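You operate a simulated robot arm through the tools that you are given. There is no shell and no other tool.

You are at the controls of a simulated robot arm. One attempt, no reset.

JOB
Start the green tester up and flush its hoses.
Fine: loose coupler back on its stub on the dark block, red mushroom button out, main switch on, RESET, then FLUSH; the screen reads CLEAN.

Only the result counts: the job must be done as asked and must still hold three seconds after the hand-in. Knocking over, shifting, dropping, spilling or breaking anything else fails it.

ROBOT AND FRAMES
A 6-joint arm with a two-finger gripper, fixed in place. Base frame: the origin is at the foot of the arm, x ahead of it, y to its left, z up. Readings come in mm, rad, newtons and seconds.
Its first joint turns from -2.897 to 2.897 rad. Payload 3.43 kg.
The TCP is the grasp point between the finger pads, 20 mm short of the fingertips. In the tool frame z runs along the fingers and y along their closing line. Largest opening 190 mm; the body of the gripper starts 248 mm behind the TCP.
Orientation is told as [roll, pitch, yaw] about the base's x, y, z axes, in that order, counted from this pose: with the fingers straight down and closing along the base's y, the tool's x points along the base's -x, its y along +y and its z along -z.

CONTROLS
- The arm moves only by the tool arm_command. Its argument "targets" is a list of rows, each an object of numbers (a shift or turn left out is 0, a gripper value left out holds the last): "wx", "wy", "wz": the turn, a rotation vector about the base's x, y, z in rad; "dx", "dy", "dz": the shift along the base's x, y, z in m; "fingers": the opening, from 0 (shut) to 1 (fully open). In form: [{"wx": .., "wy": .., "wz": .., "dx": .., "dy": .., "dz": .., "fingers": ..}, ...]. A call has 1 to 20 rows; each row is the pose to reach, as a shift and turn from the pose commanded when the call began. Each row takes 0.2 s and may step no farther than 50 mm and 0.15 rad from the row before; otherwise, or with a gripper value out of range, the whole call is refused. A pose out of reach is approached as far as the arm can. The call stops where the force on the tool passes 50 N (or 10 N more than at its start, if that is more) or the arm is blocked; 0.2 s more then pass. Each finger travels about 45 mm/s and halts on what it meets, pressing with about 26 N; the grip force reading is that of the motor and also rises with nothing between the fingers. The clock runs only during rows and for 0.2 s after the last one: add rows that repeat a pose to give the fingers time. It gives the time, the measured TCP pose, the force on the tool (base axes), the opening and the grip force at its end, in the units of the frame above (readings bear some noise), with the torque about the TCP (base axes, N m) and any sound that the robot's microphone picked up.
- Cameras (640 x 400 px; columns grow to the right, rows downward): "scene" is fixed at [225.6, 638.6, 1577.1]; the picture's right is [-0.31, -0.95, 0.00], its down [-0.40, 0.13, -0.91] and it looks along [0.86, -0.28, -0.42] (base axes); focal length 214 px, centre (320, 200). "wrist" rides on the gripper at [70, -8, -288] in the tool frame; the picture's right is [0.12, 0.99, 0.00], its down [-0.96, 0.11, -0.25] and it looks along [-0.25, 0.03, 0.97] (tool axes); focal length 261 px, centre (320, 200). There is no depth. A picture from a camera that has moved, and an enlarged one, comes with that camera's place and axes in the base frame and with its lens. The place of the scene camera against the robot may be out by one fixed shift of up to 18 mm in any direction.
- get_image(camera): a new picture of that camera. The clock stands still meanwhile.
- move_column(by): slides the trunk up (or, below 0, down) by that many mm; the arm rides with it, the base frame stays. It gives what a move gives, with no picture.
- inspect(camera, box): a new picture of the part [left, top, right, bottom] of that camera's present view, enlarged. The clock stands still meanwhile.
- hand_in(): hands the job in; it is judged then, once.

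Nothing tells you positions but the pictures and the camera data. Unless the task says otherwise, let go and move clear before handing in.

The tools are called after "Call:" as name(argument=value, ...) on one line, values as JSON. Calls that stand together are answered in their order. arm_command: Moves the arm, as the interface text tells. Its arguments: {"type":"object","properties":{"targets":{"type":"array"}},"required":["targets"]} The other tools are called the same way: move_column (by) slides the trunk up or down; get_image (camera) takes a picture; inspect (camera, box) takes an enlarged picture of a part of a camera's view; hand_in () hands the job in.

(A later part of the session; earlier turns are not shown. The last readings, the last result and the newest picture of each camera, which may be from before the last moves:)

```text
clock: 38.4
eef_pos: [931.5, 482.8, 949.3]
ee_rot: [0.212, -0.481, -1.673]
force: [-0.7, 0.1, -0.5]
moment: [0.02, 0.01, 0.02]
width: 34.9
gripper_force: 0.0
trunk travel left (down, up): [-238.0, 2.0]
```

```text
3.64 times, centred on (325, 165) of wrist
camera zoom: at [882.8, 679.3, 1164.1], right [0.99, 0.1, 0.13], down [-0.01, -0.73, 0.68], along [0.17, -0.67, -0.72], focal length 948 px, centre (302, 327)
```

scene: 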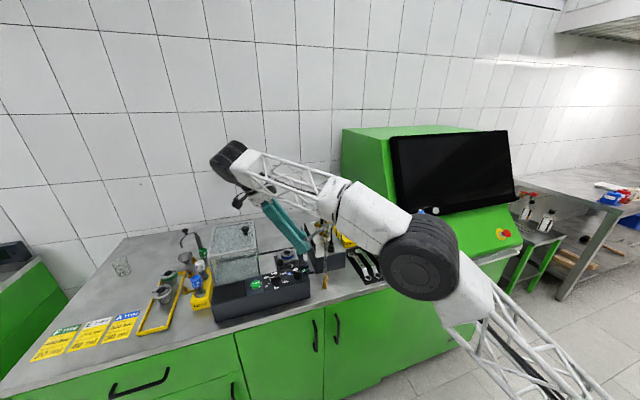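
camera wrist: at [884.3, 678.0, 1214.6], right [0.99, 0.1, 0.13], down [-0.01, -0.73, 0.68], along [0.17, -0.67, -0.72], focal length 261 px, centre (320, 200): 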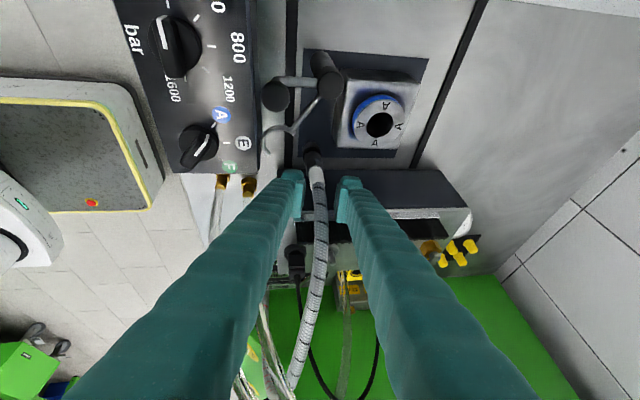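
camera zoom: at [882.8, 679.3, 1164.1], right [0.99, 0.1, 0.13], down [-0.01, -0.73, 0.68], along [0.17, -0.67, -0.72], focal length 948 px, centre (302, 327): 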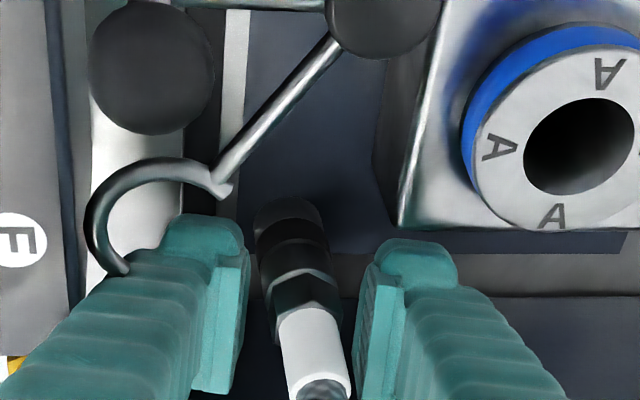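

Call:
arm_command(targets=[{"fingers": 0.0}, {"fingers": 0.0}, {"fingers": 0.0}, {"fingers": 0.0}, {"fingers": 0.0}])

Call:
inspect(camera="wrist", box=[270, 110, 380, 220])

```text
clock: 39.6
eef_pos: [931.9, 481.6, 949.4]
ee_rot: [0.21, -0.479, -1.671]
force: [-2.5, 0.8, 5.5]
moment: [0.03, 0.17, 0.03]
width: 23.3
gripper_force: 25.7
trunk travel left (down, up): [-238.0, 2.0]
```

```text
3.64 times, centred on (325, 165) of wrist
camera zoom: at [882.4, 679.4, 1164.6], right [0.99, 0.1, 0.13], down [-0.01, -0.73, 0.68], along [0.17, -0.67, -0.72], focal length 948 px, centre (302, 327)
```

zoom: 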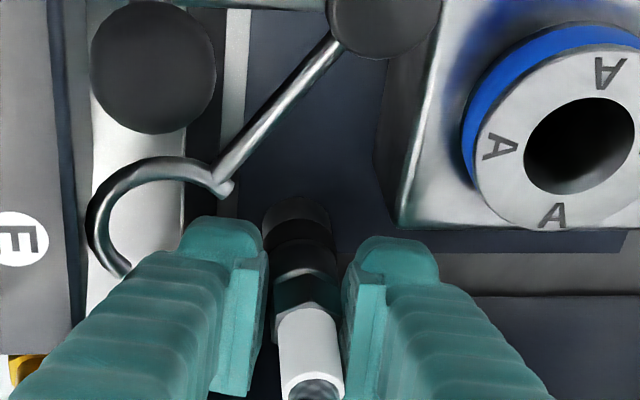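

The gripper now holds the coupler body (23.3 mm wide). I'll lift slowly and check that it comes along.

Call:
arm_command(targets=[{"dz": 0.006}, {"dz": 0.014}, {"dz": 0.022}, {"dz": 0.03}, {"dz": 0.03}])

Call:
inspect(camera="wrist", box=[270, 110, 380, 220])

Call:
inspect(camera="scene", box=[240, 180, 380, 300])

```text
clock: 40.8
eef_pos: [932.3, 482.3, 978.9]
ee_rot: [0.212, -0.48, -1.672]
force: [0.1, 0.0, -0.5]
moment: [-0.01, -0.01, 0.01]
width: 22.8
gripper_force: 26.4
trunk travel left (down, up): [-238.0, 2.0]
```

```text
3.64 times, centred on (325, 165) of wrist
camera zoom: at [883.0, 679.3, 1194.1], right [0.99, 0.1, 0.13], down [-0.01, -0.73, 0.68], along [0.17, -0.67, -0.72], focal length 948 px, centre (302, 327)
```

zoom: 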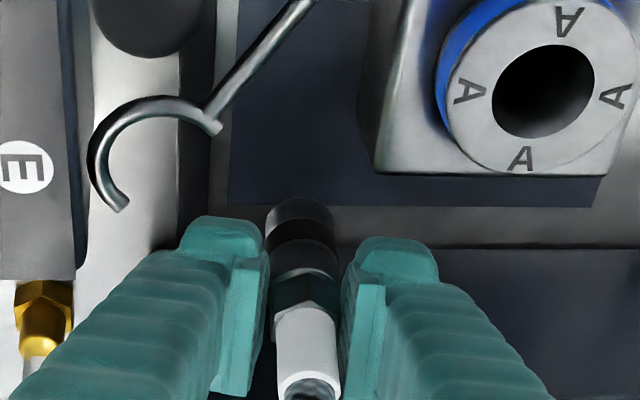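

```text
3.33 times, centred on (310, 240) of scene
camera zoom: at [225.6, 638.6, 1577.1], right [-0.31, -0.95, 0.0], down [-0.4, 0.13, -0.91], along [0.86, -0.28, -0.42], focal length 715 px, centre (353, 67)
```

zoom: 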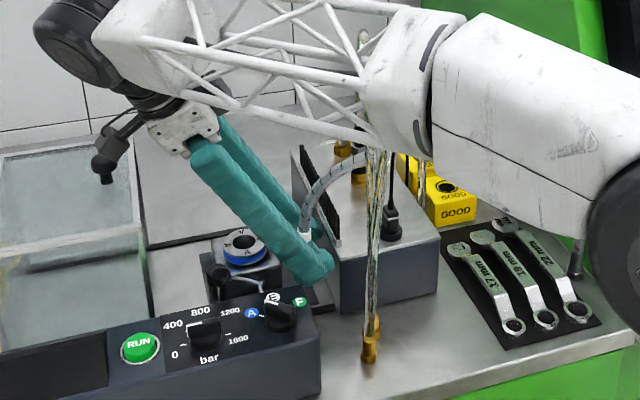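

Call:
inspect(camera="wrist", box=[300, 155, 340, 205])

Call:
inspect(camera="scene", box=[300, 225, 340, 265])

```text
8.00 times, centred on (320, 180) of wrist
camera zoom: at [883.0, 679.3, 1194.1], right [0.99, 0.1, 0.13], down [-0.01, -0.73, 0.68], along [0.17, -0.67, -0.72], focal length 2085 px, centre (320, 360)
```

zoom: 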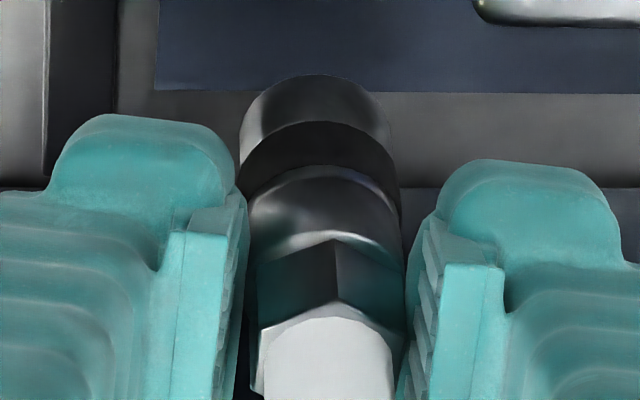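

```text
10.00 times, centred on (320, 245) of scene
camera zoom: at [225.6, 638.6, 1577.1], right [-0.31, -0.95, 0.0], down [-0.4, 0.13, -0.91], along [0.86, -0.28, -0.42], focal length 2145 px, centre (320, -250)
```

zoom: 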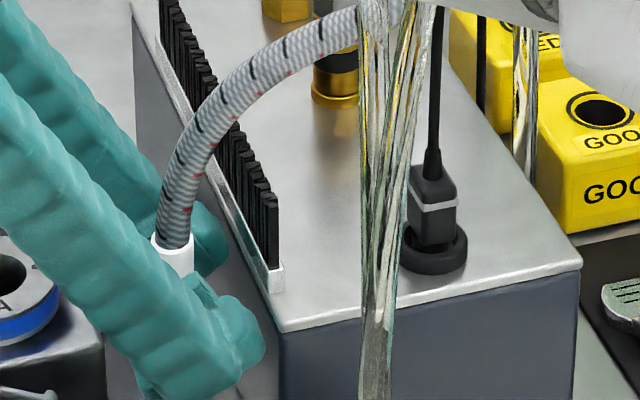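

The coupler is firmly held and lifted. Next I'll raise it until its bottom clears the brush strip and the stub pin, and then move over the block.

Call:
arm_command(targets=[{"dx": -0.001, "dz": 0.02}, {"dx": -0.002, "dz": 0.04}, {"dx": -0.003, "dz": 0.06}, {"dx": -0.004, "dz": 0.08}, {"dx": -0.003, "dy": -0.008, "dz": 0.095}, {"dx": -0.002, "dy": -0.016, "dz": 0.109}, {"dx": -0.002, "dy": -0.016, "dz": 0.109}])

Call:
get_image(camera="wrist")

Call:
inspect(camera="scene", box=[240, 170, 380, 290])

```text
clock: 42.4
eef_pos: [929.5, 466.9, 1089.9]
ee_rot: [0.21, -0.48, -1.673]
force: [-0.1, 0.1, -1.1]
moment: [0.03, 0.0, -0.02]
width: 22.5
gripper_force: 26.1
trunk travel left (down, up): [-238.0, 2.0]
```

```text
taken
camera wrist: at [880.2, 663.8, 1304.8], right [0.99, 0.1, 0.13], down [-0.01, -0.73, 0.68], along [0.17, -0.67, -0.72], focal length 261 px, centre (320, 200)
```

wrist: 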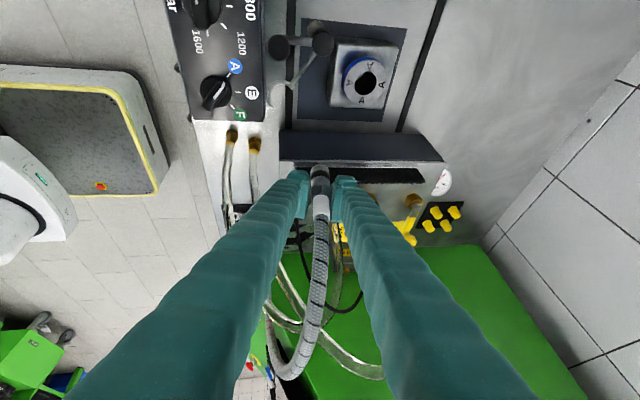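

```text
3.33 times, centred on (310, 230) of scene
camera zoom: at [225.6, 638.6, 1577.1], right [-0.31, -0.95, 0.0], down [-0.4, 0.13, -0.91], along [0.86, -0.28, -0.42], focal length 715 px, centre (353, 100)
```

zoom: 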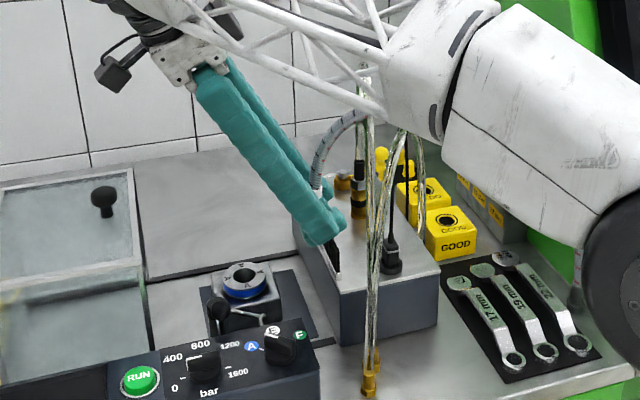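

Call:
arm_command(targets=[{"dx": 0.004, "dy": -0.015, "wy": 0.02}, {"dx": 0.008, "dy": -0.03, "wy": 0.04}, {"dx": 0.012, "dy": -0.045, "wy": 0.06}, {"dx": 0.016, "dy": -0.06, "wy": 0.08}, {"dx": 0.0205, "dy": -0.072, "wy": 0.099}, {"dx": 0.0205, "dy": -0.072, "wy": 0.099}])

Call:
inspect(camera="wrist", box=[270, 110, 380, 220])

Call:
inspect(camera="scene", box=[270, 170, 370, 260])

Call:
get_image(camera="wrist")

```text
clock: 43.8
eef_pos: [950.1, 393.8, 1089.0]
ee_rot: [0.1, -0.486, -1.62]
force: [0.4, -0.1, -0.7]
moment: [0.04, 0.06, 0.03]
width: 22.7
gripper_force: 25.4
trunk travel left (down, up): [-238.0, 2.0]
```

```text
3.64 times, centred on (325, 165) of wrist
camera zoom: at [921.5, 591.4, 1307.3], right [0.99, 0.1, 0.03], down [0.05, -0.73, 0.68], along [0.09, -0.67, -0.73], focal length 948 px, centre (302, 327)
```

zoom: 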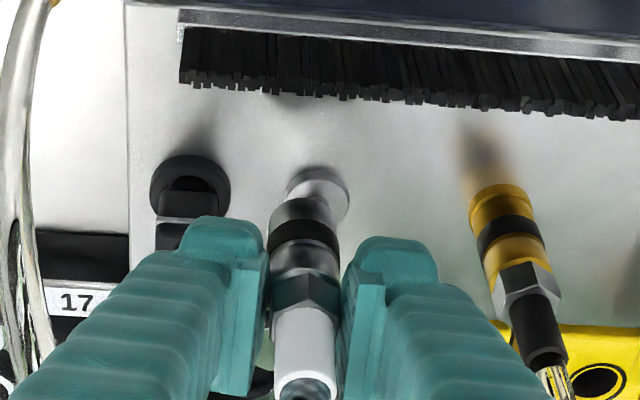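

```text
4.44 times, centred on (320, 215) of scene
camera zoom: at [225.6, 638.6, 1577.1], right [-0.31, -0.95, 0.0], down [-0.4, 0.13, -0.91], along [0.86, -0.28, -0.42], focal length 953 px, centre (320, 133)
```

zoom: 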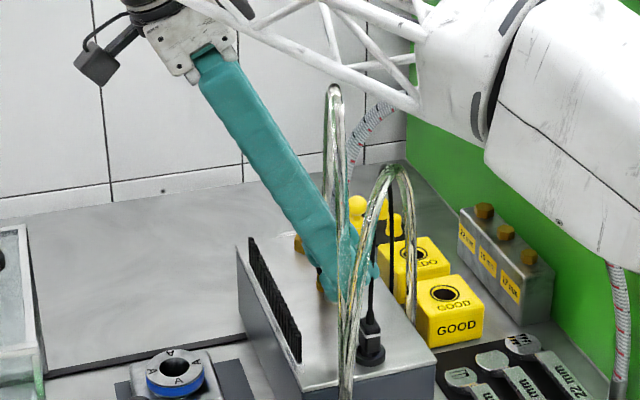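

```text
taken
camera wrist: at [921.5, 591.4, 1307.3], right [0.99, 0.1, 0.03], down [0.05, -0.73, 0.68], along [0.09, -0.67, -0.73], focal length 261 px, centre (320, 200)
```

wrist: 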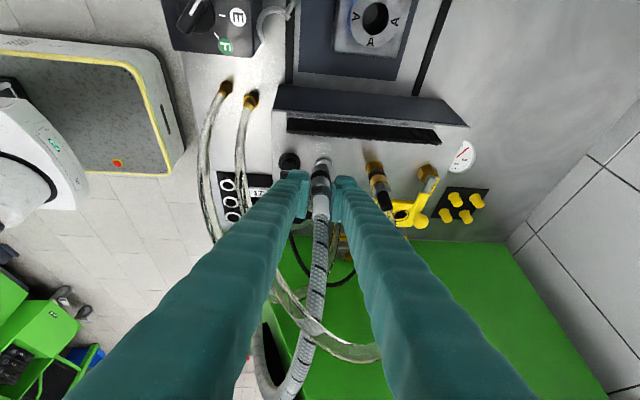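

The coupler is hanging just short of the stub and looks close to upright. I'll zoom in to measure its offset from the stub.

Call:
inspect(camera="wrist", box=[295, 145, 345, 205])

Call:
inspect(camera="scene", box=[310, 200, 350, 250])

```text
6.67 times, centred on (320, 175) of wrist
camera zoom: at [921.5, 591.4, 1307.3], right [0.99, 0.1, 0.03], down [0.05, -0.73, 0.68], along [0.09, -0.67, -0.73], focal length 1738 px, centre (320, 367)
```

zoom: 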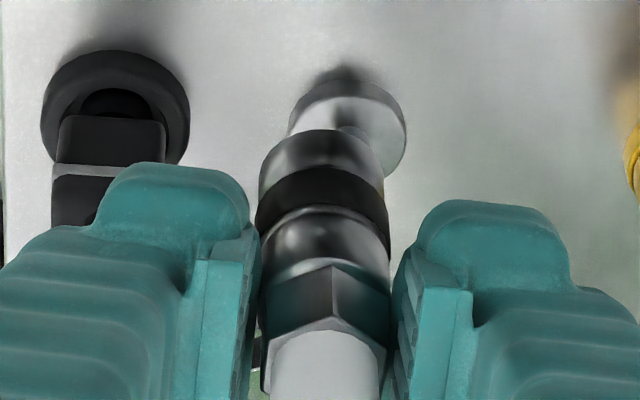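

```text
8.00 times, centred on (330, 225) of scene
camera zoom: at [225.6, 638.6, 1577.1], right [-0.31, -0.95, 0.0], down [-0.4, 0.13, -0.91], along [0.86, -0.28, -0.42], focal length 1716 px, centre (240, 0)
```

zoom: 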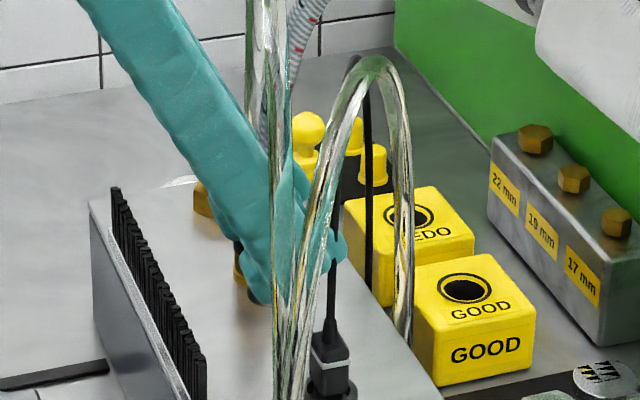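

Call:
arm_command(targets=[{"dx": 0.003, "dy": -0.006}, {"dx": 0.006, "dy": -0.012}, {"dx": 0.009, "dy": -0.018}, {"dx": 0.009, "dy": -0.018}])

Call:
inspect(camera="wrist", box=[295, 145, 345, 205])

Call:
get_image(camera="wrist")

Call:
inspect(camera="scene", box=[310, 180, 360, 250])

```text
clock: 44.8
eef_pos: [957.9, 377.1, 1088.1]
ee_rot: [0.099, -0.486, -1.619]
force: [-1.0, -0.1, -1.4]
moment: [0.0, -0.01, 0.0]
width: 22.7
gripper_force: 25.8
trunk travel left (down, up): [-238.0, 2.0]
```

```text
6.67 times, centred on (320, 175) of wrist
camera zoom: at [930.7, 573.5, 1307.1], right [0.99, 0.1, 0.03], down [0.05, -0.73, 0.68], along [0.09, -0.67, -0.73], focal length 1738 px, centre (320, 367)
```

zoom: 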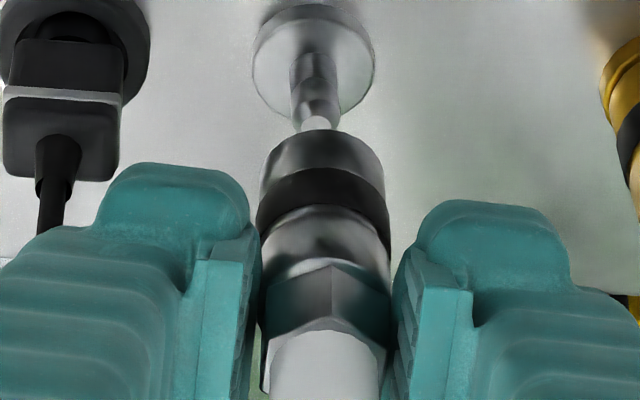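

```text
taken
camera wrist: at [930.7, 573.5, 1307.1], right [0.99, 0.1, 0.03], down [0.05, -0.73, 0.68], along [0.09, -0.67, -0.73], focal length 261 px, centre (320, 200)
```

wrist: 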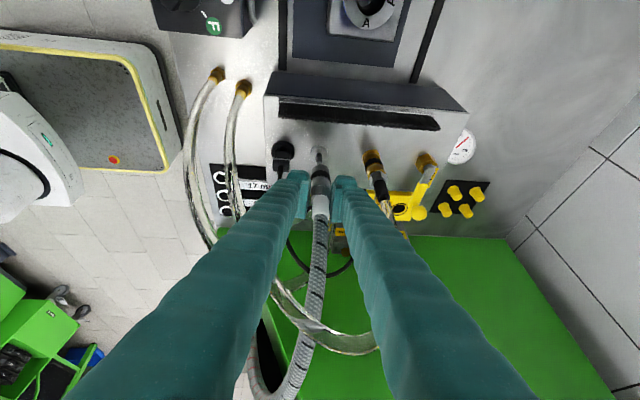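

```text
5.71 times, centred on (335, 215) of scene
camera zoom: at [225.6, 638.6, 1577.1], right [-0.31, -0.95, 0.0], down [-0.4, 0.13, -0.91], along [0.86, -0.28, -0.42], focal length 1226 px, centre (234, 114)
```

zoom: 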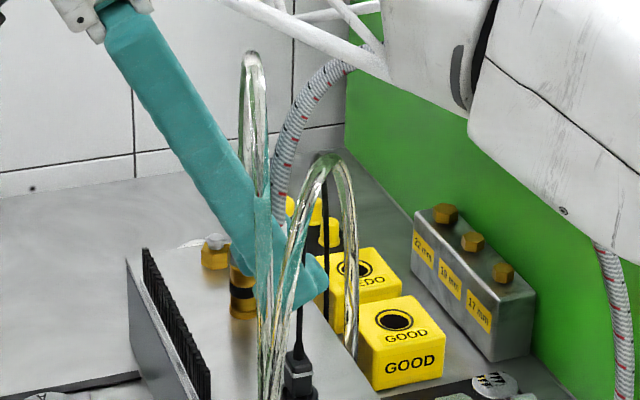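

The stub pin is visible right beside the coupler's lower rim. By my estimate the coupler needs about 3.5 mm more in −y. I'll shift that much and lower it to just above the pin tip.

Call:
arm_command(targets=[{"dx": -0.0003, "dy": -0.0035}, {"dx": -0.0003, "dy": -0.0035, "dz": -0.009}, {"dx": -0.0003, "dy": -0.0035, "dz": -0.018}, {"dx": -0.0003, "dy": -0.0035, "dz": -0.018}])

Call:
inspect(camera="wrist", box=[295, 145, 345, 205])

Call:
inspect(camera="scene", box=[310, 195, 350, 250])

```text
clock: 45.8
eef_pos: [958.6, 371.5, 1070.5]
ee_rot: [0.099, -0.488, -1.62]
force: [0.2, 0.3, -0.1]
moment: [-0.02, 0.0, -0.01]
width: 22.2
gripper_force: 26.2
trunk travel left (down, up): [-238.0, 2.0]
```

```text
6.67 times, centred on (320, 175) of wrist
camera zoom: at [930.6, 569.8, 1288.2], right [0.99, 0.1, 0.03], down [0.05, -0.73, 0.68], along [0.09, -0.67, -0.73], focal length 1738 px, centre (320, 367)
```

zoom: 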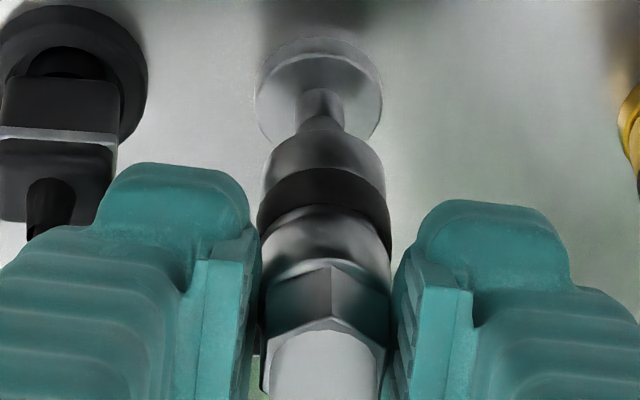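

```text
7.27 times, centred on (330, 222) of scene
camera zoom: at [225.6, 638.6, 1577.1], right [-0.31, -0.95, 0.0], down [-0.4, 0.13, -0.91], along [0.86, -0.28, -0.42], focal length 1560 px, centre (247, 36)
```

zoom: 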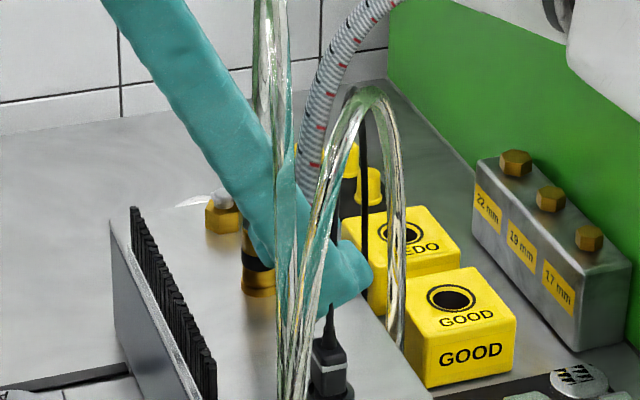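

Call:
arm_command(targets=[{"dy": -0.0007, "dz": -0.003}, {"dy": -0.0007, "dz": -0.006}, {"dy": -0.0007, "dz": -0.009}, {"dy": -0.0007, "dz": -0.012}, {"dy": -0.0007, "dz": -0.012}])

Call:
inspect(camera="wrist", box=[295, 145, 345, 205])

```text
clock: 47.0
eef_pos: [959.5, 372.4, 1058.7]
ee_rot: [0.1, -0.485, -1.62]
force: [0.5, 0.6, -0.6]
moment: [0.02, -0.02, 0.0]
width: 22.5
gripper_force: 25.9
trunk travel left (down, up): [-238.0, 2.0]
```

```text
6.67 times, centred on (320, 175) of wrist
camera zoom: at [931.1, 569.6, 1276.6], right [0.99, 0.1, 0.03], down [0.05, -0.73, 0.68], along [0.09, -0.67, -0.73], focal length 1738 px, centre (320, 367)
```

zoom: 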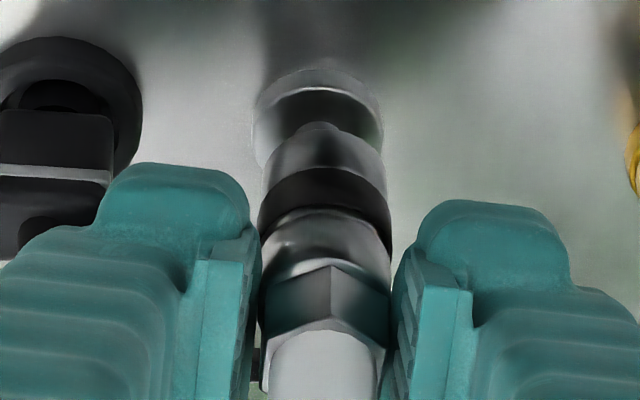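

The coupler's bottom is now below the pin tip with no contact force, so it is sliding over the pin. I'll keep lowering in small steps and watch the force and the clearance to the plug.

Call:
arm_command(targets=[{"dz": -0.002}, {"dz": -0.004}, {"dz": -0.006}, {"dz": -0.006}])

Call:
inspect(camera="wrist", box=[285, 140, 345, 205])

```text
clock: 48.0
eef_pos: [958.8, 371.2, 1051.9]
ee_rot: [0.1, -0.487, -1.619]
force: [0.3, 0.2, 0.3]
moment: [0.0, 0.06, -0.05]
width: 22.9
gripper_force: 26.1
trunk travel left (down, up): [-238.0, 2.0]
```

```text
6.15 times, centred on (315, 172) of wrist
camera zoom: at [931.4, 569.6, 1271.0], right [0.99, 0.1, 0.03], down [0.05, -0.73, 0.68], along [0.09, -0.67, -0.73], focal length 1604 px, centre (351, 369)
```

zoom: 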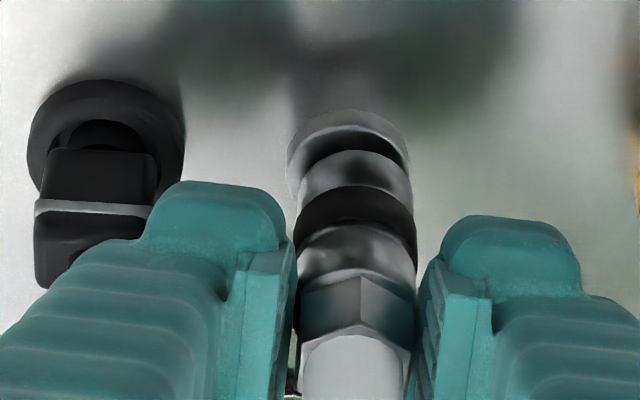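

Call:
arm_command(targets=[{"dz": -0.002}, {"dz": -0.004}, {"dz": -0.006}, {"dz": -0.006}])

Call:
inspect(camera="wrist", box=[285, 140, 345, 205])

```text
clock: 49.0
eef_pos: [959.2, 372.8, 1049.7]
ee_rot: [0.104, -0.487, -1.622]
force: [9.3, 6.7, 38.3]
moment: [0.32, 0.61, -0.27]
width: 22.5
gripper_force: 26.3
trunk travel left (down, up): [-238.0, 2.0]
```

```text
6.15 times, centred on (315, 172) of wrist
camera zoom: at [930.2, 569.3, 1268.4], right [0.99, 0.1, 0.04], down [0.05, -0.73, 0.68], along [0.1, -0.67, -0.73], focal length 1604 px, centre (351, 369)
```

zoom: 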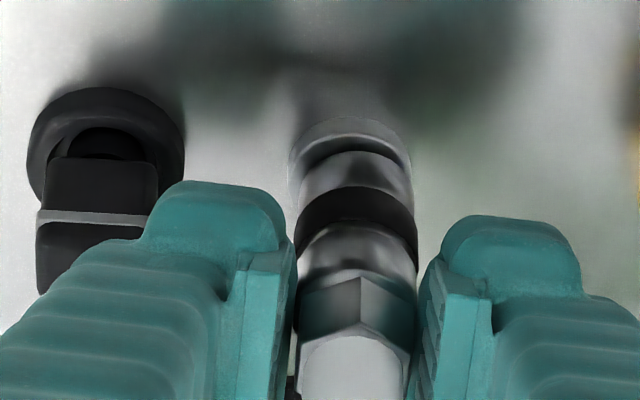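

The front finger seems to be touching the plug beside the stub, with the coupler about 14 mm onto the pin. I'll rise a little so the finger is free and let go, so the pin holds the coupler. Then I'll push it home from above with the fingers closed.

Call:
arm_command(targets=[{"dz": 0.005}, {"dz": 0.01}, {"dz": 0.011}, {"dz": 0.011}])

Call:
inspect(camera="wrist", box=[285, 140, 345, 205])

```text
clock: 50.0
eef_pos: [959.8, 370.9, 1057.1]
ee_rot: [0.101, -0.486, -1.618]
force: [-0.3, 0.4, -0.6]
moment: [0.01, 0.01, -0.03]
width: 22.6
gripper_force: 26.2
trunk travel left (down, up): [-238.0, 2.0]
```

```text
6.15 times, centred on (315, 172) of wrist
camera zoom: at [931.8, 568.9, 1275.5], right [0.99, 0.1, 0.03], down [0.05, -0.73, 0.68], along [0.09, -0.67, -0.73], focal length 1604 px, centre (351, 369)
```

zoom: 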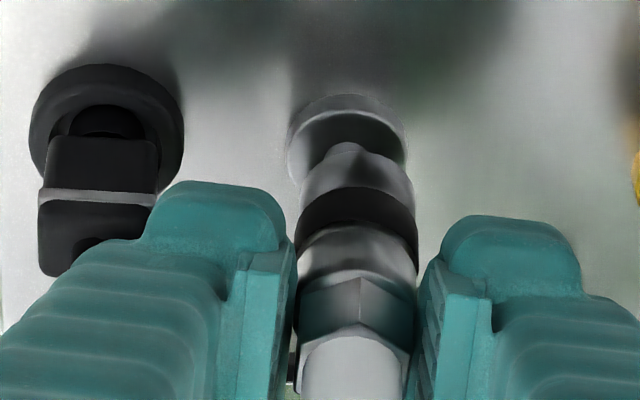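

Call:
arm_command(targets=[{"dx": -0.001, "fingers": 0.135}, {"dx": -0.001, "fingers": 0.14}, {"dx": -0.001, "fingers": 0.14}])

Call:
inspect(camera="wrist", box=[285, 140, 345, 205])

```text
clock: 50.8
eef_pos: [958.5, 371.7, 1057.2]
ee_rot: [0.098, -0.486, -1.618]
force: [1.3, 0.0, -0.3]
moment: [0.03, -0.04, 0.02]
width: 27.3
gripper_force: 0.6
trunk travel left (down, up): [-238.0, 2.0]
```

```text
6.15 times, centred on (315, 172) of wrist
camera zoom: at [930.9, 569.3, 1275.6], right [0.99, 0.1, 0.03], down [0.05, -0.73, 0.68], along [0.09, -0.67, -0.73], focal length 1604 px, centre (351, 369)
```

zoom: 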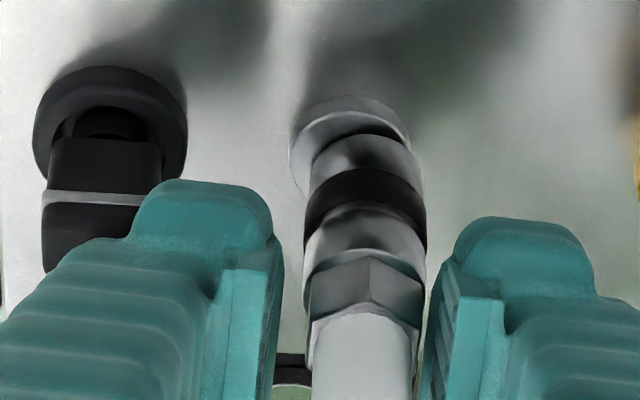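

The coupler has dropped onto the stub but leans a little because the pads aren't quite vertical. I'll level the pads so they are vertical, close on it again and press it down.

Call:
arm_command(targets=[{"wy": 0.03}, {"wy": 0.06}, {"wy": 0.088}, {"wy": 0.088}])

Call:
inspect(camera="wrist", box=[285, 140, 345, 205])

```text
clock: 51.8
eef_pos: [958.3, 372.4, 1055.9]
ee_rot: [0.001, -0.489, -1.572]
force: [0.2, 0.0, 0.1]
moment: [-0.04, 0.03, -0.01]
width: 26.5
gripper_force: 0.1
trunk travel left (down, up): [-238.0, 2.0]
```

```text
6.15 times, centred on (315, 172) of wrist
camera zoom: at [949.9, 569.5, 1277.4], right [0.99, 0.1, -0.06], down [0.11, -0.73, 0.67], along [0.03, -0.67, -0.74], focal length 1604 px, centre (351, 369)
```

zoom: 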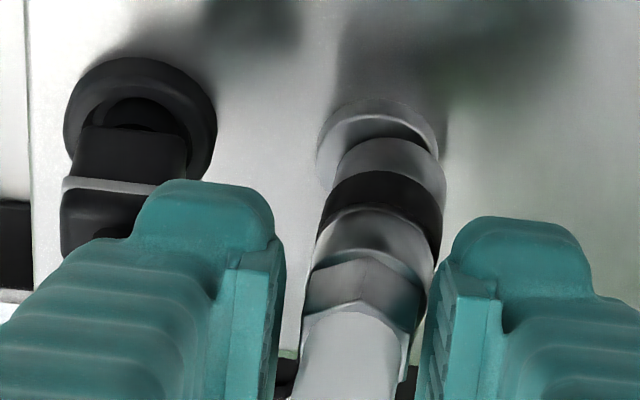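

Call:
arm_command(targets=[{"fingers": 0.0}, {"fingers": 0.0}, {"fingers": 0.0}])

Call:
inspect(camera="wrist", box=[285, 140, 345, 205])

```text
clock: 52.6
eef_pos: [958.5, 371.8, 1056.9]
ee_rot: [0.001, -0.49, -1.573]
force: [3.5, 0.0, 0.1]
moment: [0.02, -0.21, 0.03]
width: 22.6
gripper_force: 25.8
trunk travel left (down, up): [-238.0, 2.0]
```

```text
6.15 times, centred on (315, 172) of wrist
camera zoom: at [950.1, 569.3, 1277.5], right [0.99, 0.1, -0.06], down [0.11, -0.73, 0.67], along [0.03, -0.67, -0.74], focal length 1604 px, centre (351, 369)
```

zoom: 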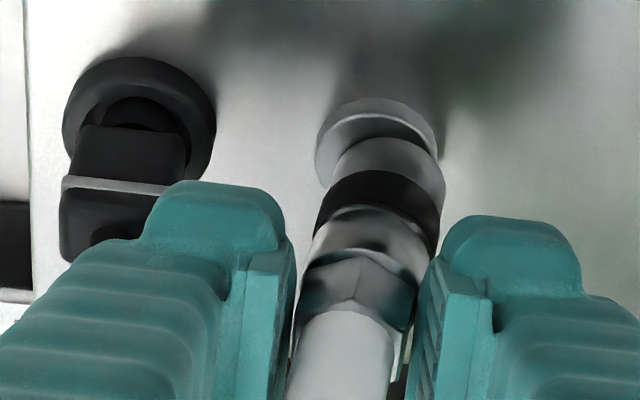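

Call:
arm_command(targets=[{"wy": 0.027, "dx": 0.0005}, {"wy": 0.054, "dx": 0.0011}, {"wy": 0.08, "dx": 0.0016}, {"wy": 0.08, "dx": 0.0016}])

Call:
inspect(camera="wrist", box=[285, 140, 345, 205])

```text
clock: 53.3
eef_pos: [953.1, 366.9, 1055.3]
ee_rot: [-0.044, -0.481, -1.544]
force: [6.7, 8.3, 11.2]
moment: [0.35, -0.34, 0.0]
width: 23.6
gripper_force: 26.3
out of reach, approached as far as the arm can: row 2, 3
trunk travel left (down, up): [-238.0, 2.0]
stopped in row 3: the force on the tool passed its limit at 63 N (the readings are from after the stop); the commanded pose is now the measured one
```

```text
6.15 times, centred on (315, 172) of wrist
camera zoom: at [952.0, 563.7, 1276.6], right [0.99, 0.11, -0.09], down [0.15, -0.74, 0.66], along [0.0, -0.67, -0.75], focal length 1604 px, centre (351, 369)
```

zoom: 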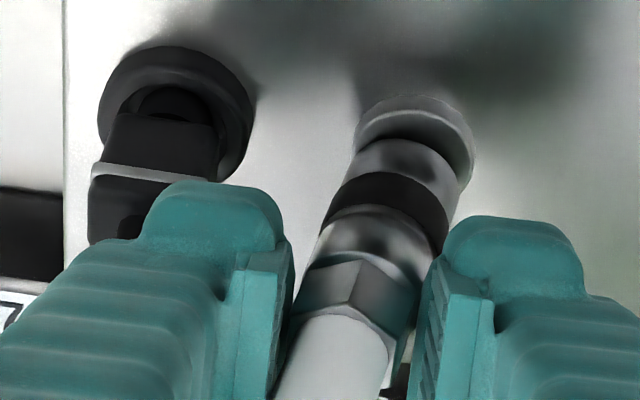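

The levelling move hit the reach limit and the tool drifted a few millimetres. I'll return to the previous reachable pose first to take the load off.

Call:
arm_command(targets=[{"wy": -0.02, "dx": 0.0027, "dy": 0.0025, "dz": 0.001}, {"wy": -0.041, "wx": -0.009, "wz": -0.007, "dx": 0.0054, "dy": 0.0049, "dz": 0.002}, {"wy": -0.041, "wx": -0.009, "wz": -0.007, "dx": 0.0054, "dy": 0.0049, "dz": 0.002}])

Call:
inspect(camera="wrist", box=[285, 140, 345, 205])

```text
clock: 54.1
eef_pos: [959.6, 373.8, 1054.7]
ee_rot: [0.0, -0.493, -1.571]
force: [0.3, -5.3, -4.0]
moment: [-0.26, -0.01, -0.01]
width: 22.5
gripper_force: 25.7
trunk travel left (down, up): [-238.0, 2.0]
```

```text
6.15 times, centred on (315, 172) of wrist
camera zoom: at [950.7, 570.3, 1274.9], right [0.99, 0.1, -0.06], down [0.11, -0.73, 0.67], along [0.03, -0.67, -0.74], focal length 1604 px, centre (351, 369)
```

zoom: 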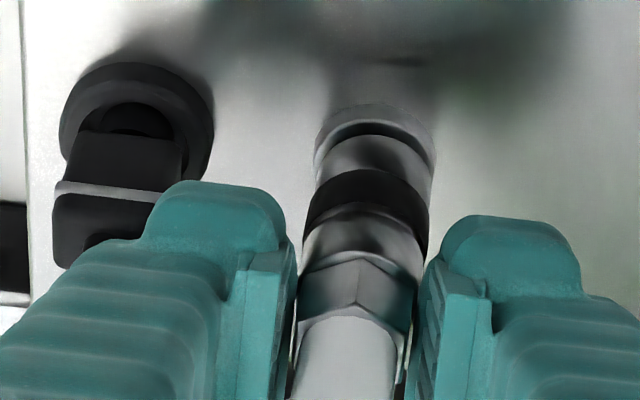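

Call:
arm_command(targets=[{"dz": -0.002}, {"dz": -0.004}, {"dz": -0.006}, {"dz": -0.006}])

Call:
inspect(camera="wrist", box=[285, 140, 345, 205])

```text
clock: 55.1
eef_pos: [957.9, 370.2, 1051.5]
ee_rot: [0.001, -0.491, -1.573]
force: [5.4, 4.1, 20.0]
moment: [0.19, -0.18, 0.02]
width: 22.7
gripper_force: 26.1
trunk travel left (down, up): [-238.0, 2.0]
```

```text
6.15 times, centred on (315, 172) of wrist
camera zoom: at [950.0, 569.4, 1270.5], right [0.99, 0.1, -0.06], down [0.11, -0.73, 0.67], along [0.03, -0.67, -0.74], focal length 1604 px, centre (351, 369)
```

zoom: 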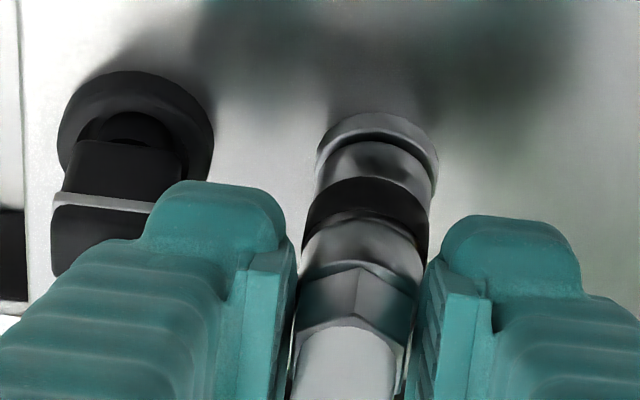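

Call:
arm_command(targets=[{"dz": -0.002}, {"dz": -0.003}, {"dz": -0.004}, {"dz": -0.004}])

Call:
inspect(camera="wrist", box=[300, 150, 340, 190])

Call:
get_image(camera="scene")

```text
clock: 56.1
eef_pos: [958.9, 370.4, 1046.4]
ee_rot: [0.0, -0.491, -1.574]
force: [9.3, 3.5, 33.4]
moment: [0.19, 0.32, -0.19]
width: 22.4
gripper_force: 26.4
trunk travel left (down, up): [-238.0, 2.0]
```

```text
10.00 times, centred on (320, 170) of wrist
camera zoom: at [950.0, 568.8, 1266.9], right [0.99, 0.1, -0.06], down [0.11, -0.73, 0.67], along [0.03, -0.67, -0.74], focal length 2606 px, centre (320, 500)
```

zoom: 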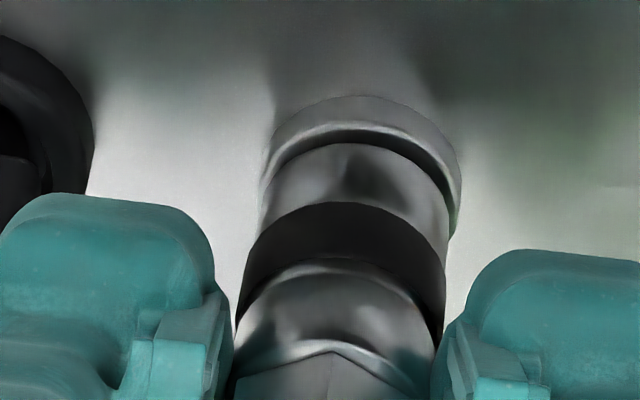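

```text
taken
```

scene: 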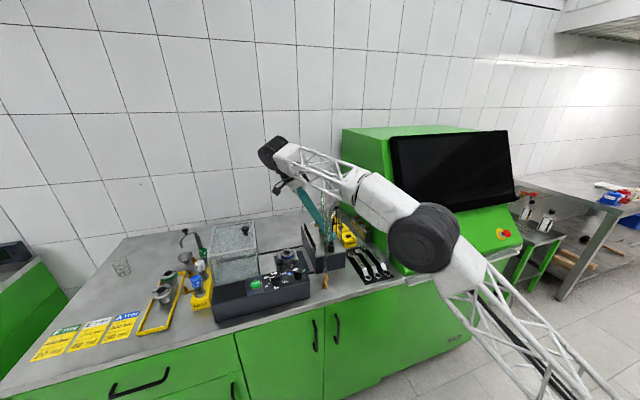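

Call:
arm_command(targets=[{"dz": 0.0015, "fingers": 0.125}, {"dz": 0.002, "fingers": 0.135}, {"dz": 0.004, "fingers": 0.135}, {"dz": 0.01, "fingers": 0.14}, {"dz": 0.018, "fingers": 0.145}, {"dz": 0.018, "fingers": 0.145}])

Call:
inspect(camera="wrist", box=[285, 135, 345, 200])

```text
clock: 57.5
eef_pos: [958.2, 370.2, 1063.7]
ee_rot: [0.0, -0.494, -1.575]
force: [0.4, 0.6, 0.7]
moment: [0.0, 0.01, -0.01]
width: 26.9
gripper_force: 0.1
trunk travel left (down, up): [-238.0, 2.0]
```

```text
6.15 times, centred on (315, 168) of wrist
camera zoom: at [950.8, 569.8, 1283.4], right [0.99, 0.1, -0.06], down [0.11, -0.73, 0.67], along [0.03, -0.67, -0.74], focal length 1604 px, centre (351, 400)
```

zoom: 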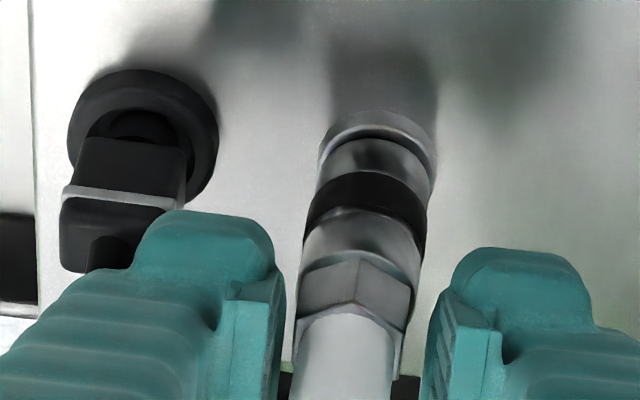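

The coupler is on the stub, upright, with a gap of a few millimetres under it. I'll raise, close the fingers, and push down on its hex from above until it is fully home.

Call:
arm_command(targets=[{"dz": 0.01, "fingers": 0.145}, {"dz": 0.02, "fingers": 0.145}, {"dz": 0.032, "fingers": 0.1}, {"dx": 0.0005, "dy": -0.0025, "dz": 0.032, "fingers": 0.0}, {"dx": 0.0005, "dy": -0.0025, "dz": 0.032, "fingers": 0.0}, {"dx": 0.0005, "dy": -0.0025, "dz": 0.032, "fingers": 0.0}, {"dx": 0.0005, "dy": -0.0025, "dz": 0.032, "fingers": 0.0}])

Call:
inspect(camera="wrist", box=[285, 130, 345, 195])

```text
clock: 59.1
eef_pos: [949.7, 362.3, 1088.3]
ee_rot: [0.005, -0.49, -1.574]
force: [0.1, 0.3, -0.3]
moment: [0.01, 0.02, -0.01]
width: 0.0
gripper_force: 26.1
out of reach, approached as far as the arm can: row 2, 3, 4, 5, 6, 7
trunk travel left (down, up): [-238.0, 2.0]
```

```text
6.15 times, centred on (315, 162) of wrist
camera zoom: at [940.6, 559.8, 1308.5], right [0.99, 0.1, -0.05], down [0.11, -0.73, 0.67], along [0.03, -0.67, -0.74], focal length 1604 px, centre (351, 431)
```

zoom: 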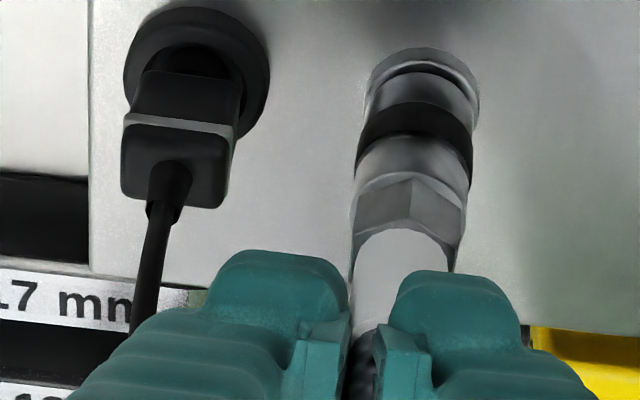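

Call:
inspect(camera="wrist", box=[312, 132, 342, 162])

Call:
inspect(camera="wrist", box=[300, 125, 400, 215])

Call:
inspect(camera="scene", box=[305, 185, 355, 250])

```text
13.33 times, centred on (327, 147) of wrist
camera zoom: at [940.6, 559.8, 1308.5], right [0.99, 0.1, -0.05], down [0.11, -0.73, 0.67], along [0.03, -0.67, -0.74], focal length 3475 px, centre (227, 907)
```

zoom: 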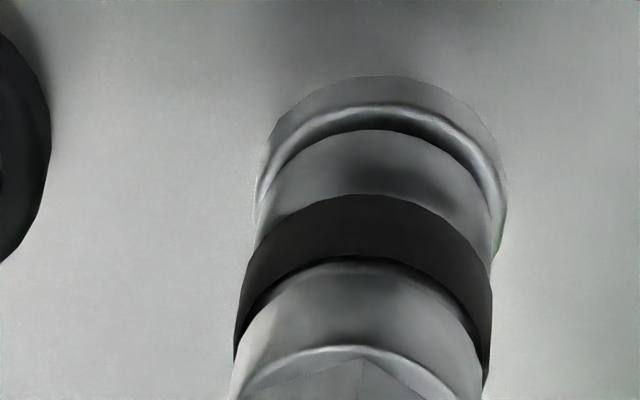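

```text
4.44 times, centred on (350, 170) of wrist
camera zoom: at [940.6, 559.8, 1308.5], right [0.99, 0.1, -0.05], down [0.11, -0.73, 0.67], along [0.03, -0.67, -0.74], focal length 1158 px, centre (187, 333)
```

zoom: 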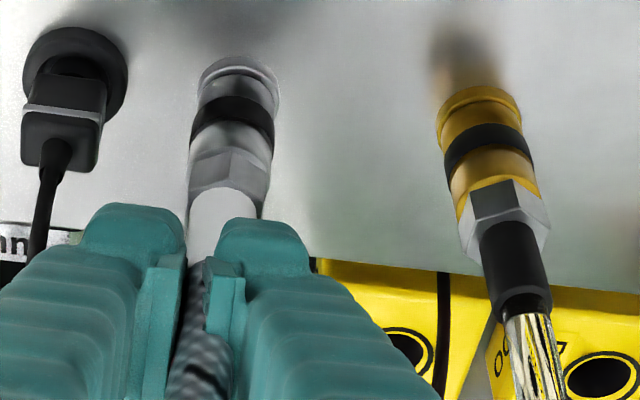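

```text
6.15 times, centred on (330, 218) of scene
camera zoom: at [225.6, 638.6, 1577.1], right [-0.31, -0.95, 0.0], down [-0.4, 0.13, -0.91], along [0.86, -0.28, -0.42], focal length 1320 px, centre (258, 92)
```

zoom: 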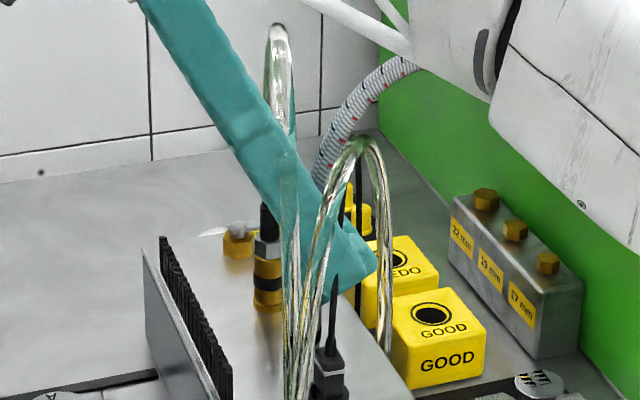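

Call:
inspect(camera="wrist", box=[368, 138, 398, 168])

Call:
inspect(camera="wrist", box=[316, 132, 346, 162])

```text
13.33 times, centred on (383, 153) of wrist
camera zoom: at [940.6, 559.8, 1308.5], right [0.99, 0.1, -0.05], down [0.11, -0.73, 0.67], along [0.03, -0.67, -0.74], focal length 3475 px, centre (-520, 827)
```

zoom: 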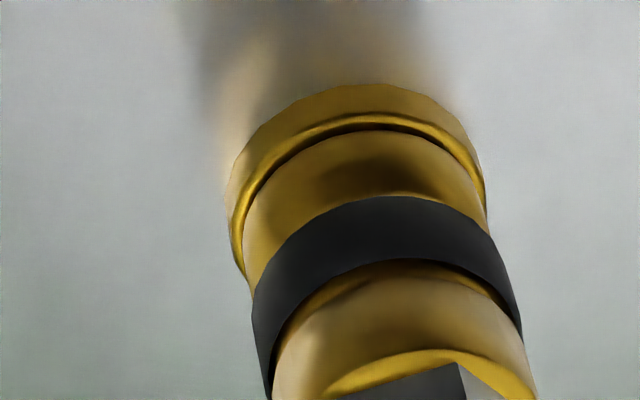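

```text
13.33 times, centred on (331, 147) of wrist
camera zoom: at [940.6, 559.8, 1308.5], right [0.99, 0.1, -0.05], down [0.11, -0.73, 0.67], along [0.03, -0.67, -0.74], focal length 3475 px, centre (173, 907)
```

zoom: 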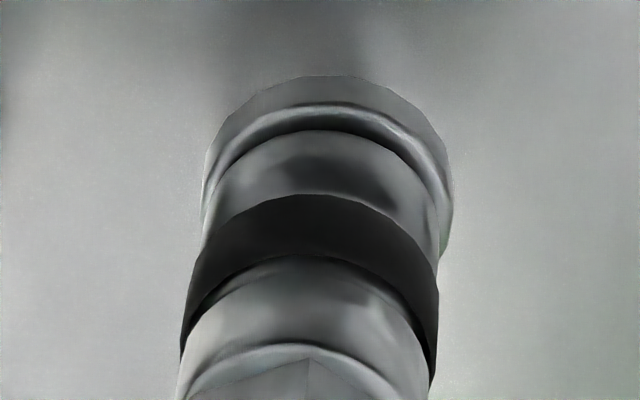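

The seated brass coupler next to it sits about 1.5–2 mm lower on its flange, so mine needs a final push. I'll yaw slightly to stay within reach and centre the closed fingertips over the hex.

Call:
arm_command(targets=[{"wz": 0.12, "dz": 0.003}, {"wz": 0.25, "dz": 0.007}, {"wz": 0.25, "dx": 0.0054, "dy": 0.003, "dz": 0.007}, {"wz": 0.25, "dx": 0.0108, "dy": 0.0062, "dz": 0.007}, {"wz": 0.25, "dx": 0.0108, "dy": 0.0062, "dz": 0.007}])

Call:
inspect(camera="wrist", box=[285, 130, 345, 195])

```text
clock: 60.3
eef_pos: [961.9, 367.4, 1096.0]
ee_rot: [-0.003, -0.491, -1.324]
force: [0.8, 1.3, -0.5]
moment: [-0.07, 0.0, -0.01]
width: 0.0
gripper_force: 26.0
trunk travel left (down, up): [-238.0, 2.0]
```

```text
6.15 times, centred on (315, 162) of wrist
camera zoom: at [905.1, 558.8, 1315.0], right [0.94, 0.34, -0.06], down [0.29, -0.68, 0.67], along [0.19, -0.65, -0.74], focal length 1604 px, centre (351, 431)
```

zoom: 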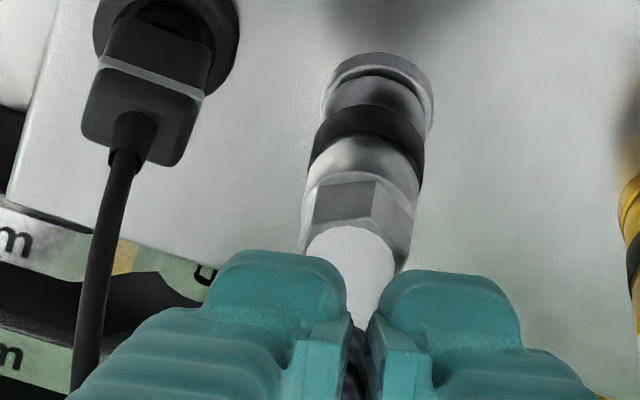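

Call:
arm_command(targets=[{"dz": -0.004}, {"dz": -0.008}, {"dz": -0.011}, {"dz": -0.014}, {"dz": -0.017}, {"dz": -0.02}, {"dz": -0.02}])

Call:
inspect(camera="wrist", box=[285, 130, 345, 195])

```text
clock: 61.9
eef_pos: [962.2, 368.7, 1078.8]
ee_rot: [0.003, -0.493, -1.326]
force: [9.5, 3.0, 33.5]
moment: [0.36, -0.38, -0.03]
width: 6.1
gripper_force: 25.9
trunk travel left (down, up): [-238.0, 2.0]
```

```text
6.15 times, centred on (315, 162) of wrist
camera zoom: at [903.6, 558.2, 1298.8], right [0.94, 0.34, -0.05], down [0.29, -0.68, 0.67], along [0.2, -0.65, -0.74], focal length 1604 px, centre (351, 431)
```

zoom: 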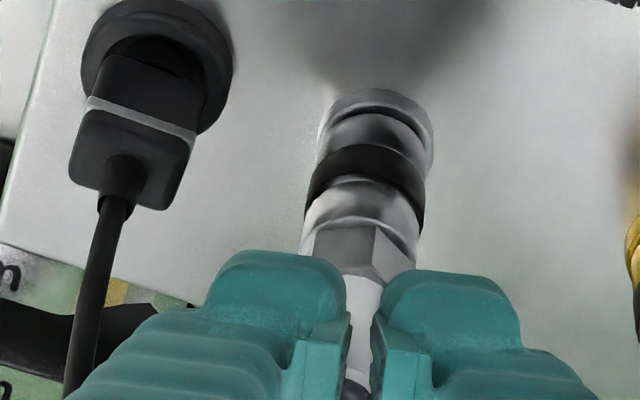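

Call:
arm_command(targets=[{"dz": -0.001}, {"dz": -0.002}, {"dz": -0.003}, {"dz": -0.003}])

Call:
inspect(camera="wrist", box=[312, 140, 342, 170])

```text
clock: 62.4
eef_pos: [962.6, 368.8, 1078.7]
ee_rot: [0.009, -0.492, -1.328]
force: [2.6, 0.6, 17.6]
moment: [0.15, -0.04, 0.01]
width: 5.9
gripper_force: 25.7
trunk travel left (down, up): [-238.0, 2.0]
stopped in row 2: the force on the tool passed its limit at 52 N (the readings are from after the stop); the commanded pose is now the measured one
```

```text
13.33 times, centred on (327, 155) of wrist
camera zoom: at [903.4, 558.0, 1298.7], right [0.94, 0.34, -0.05], down [0.29, -0.68, 0.67], along [0.2, -0.65, -0.74], focal length 3475 px, centre (227, 800)
```

zoom: 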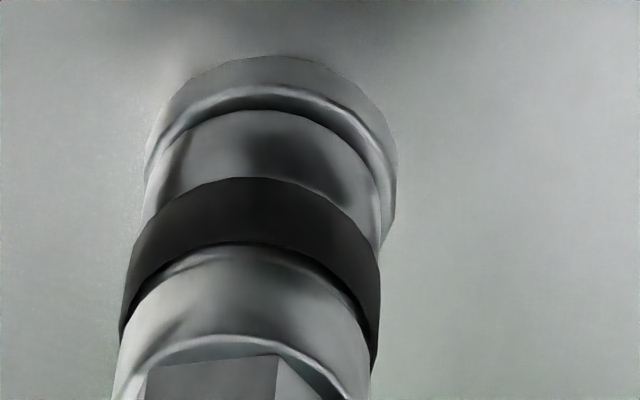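

Call:
arm_command(targets=[{"dz": 0.008}, {"dz": 0.018, "dy": 0.004}, {"dz": 0.024, "dy": 0.02}, {"dz": 0.024, "dy": 0.045, "dx": -0.01}, {"dz": 0.03, "dy": 0.07, "dx": -0.025}, {"dz": 0.035, "dy": 0.09, "dx": -0.04}, {"dz": 0.035, "dy": 0.09, "dx": -0.04}])

Call:
inspect(camera="wrist", box=[290, 130, 380, 220])

Call:
get_image(camera="wrist")

Call:
inspect(camera="scene", box=[290, 170, 370, 270])

```text
clock: 64.0
eef_pos: [921.9, 459.2, 1111.7]
ee_rot: [0.004, -0.493, -1.327]
force: [0.1, 0.3, -0.1]
moment: [-0.03, 0.0, -0.03]
width: 0.1
gripper_force: 26.3
trunk travel left (down, up): [-238.0, 2.0]
```

```text
4.44 times, centred on (335, 175) of wrist
camera zoom: at [863.2, 649.1, 1331.8], right [0.94, 0.34, -0.05], down [0.29, -0.68, 0.67], along [0.2, -0.65, -0.74], focal length 1158 px, centre (253, 311)
```

zoom: 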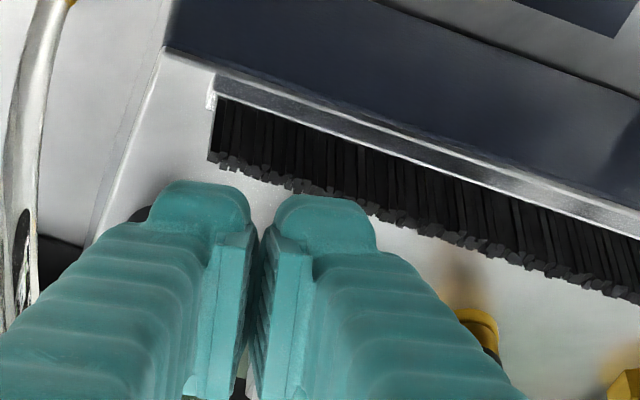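

```text
taken
camera wrist: at [863.2, 649.1, 1331.8], right [0.94, 0.34, -0.05], down [0.29, -0.68, 0.67], along [0.2, -0.65, -0.74], focal length 261 px, centre (320, 200)
```

wrist: 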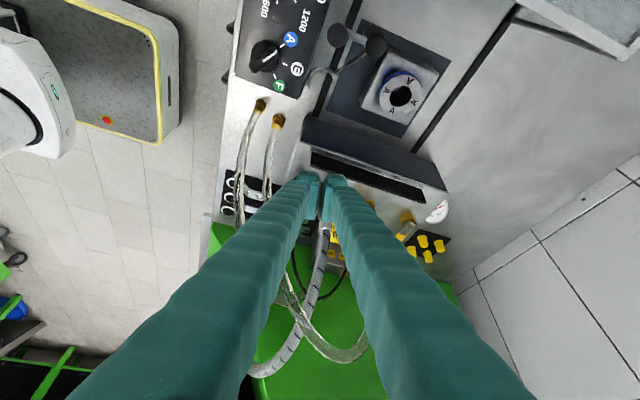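

```text
4.00 times, centred on (330, 220) of scene
camera zoom: at [225.6, 638.6, 1577.1], right [-0.31, -0.95, 0.0], down [-0.4, 0.13, -0.91], along [0.86, -0.28, -0.42], focal length 858 px, centre (280, 120)
```

zoom: 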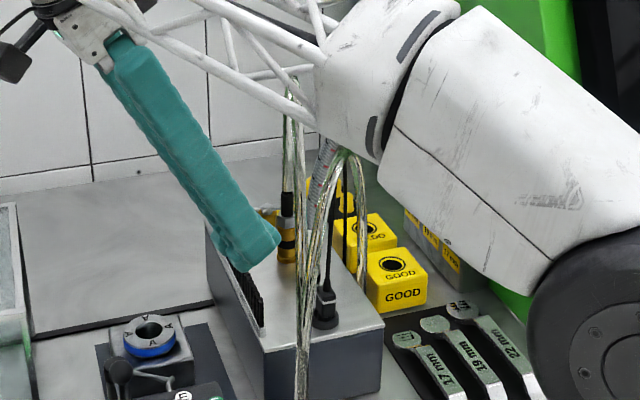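

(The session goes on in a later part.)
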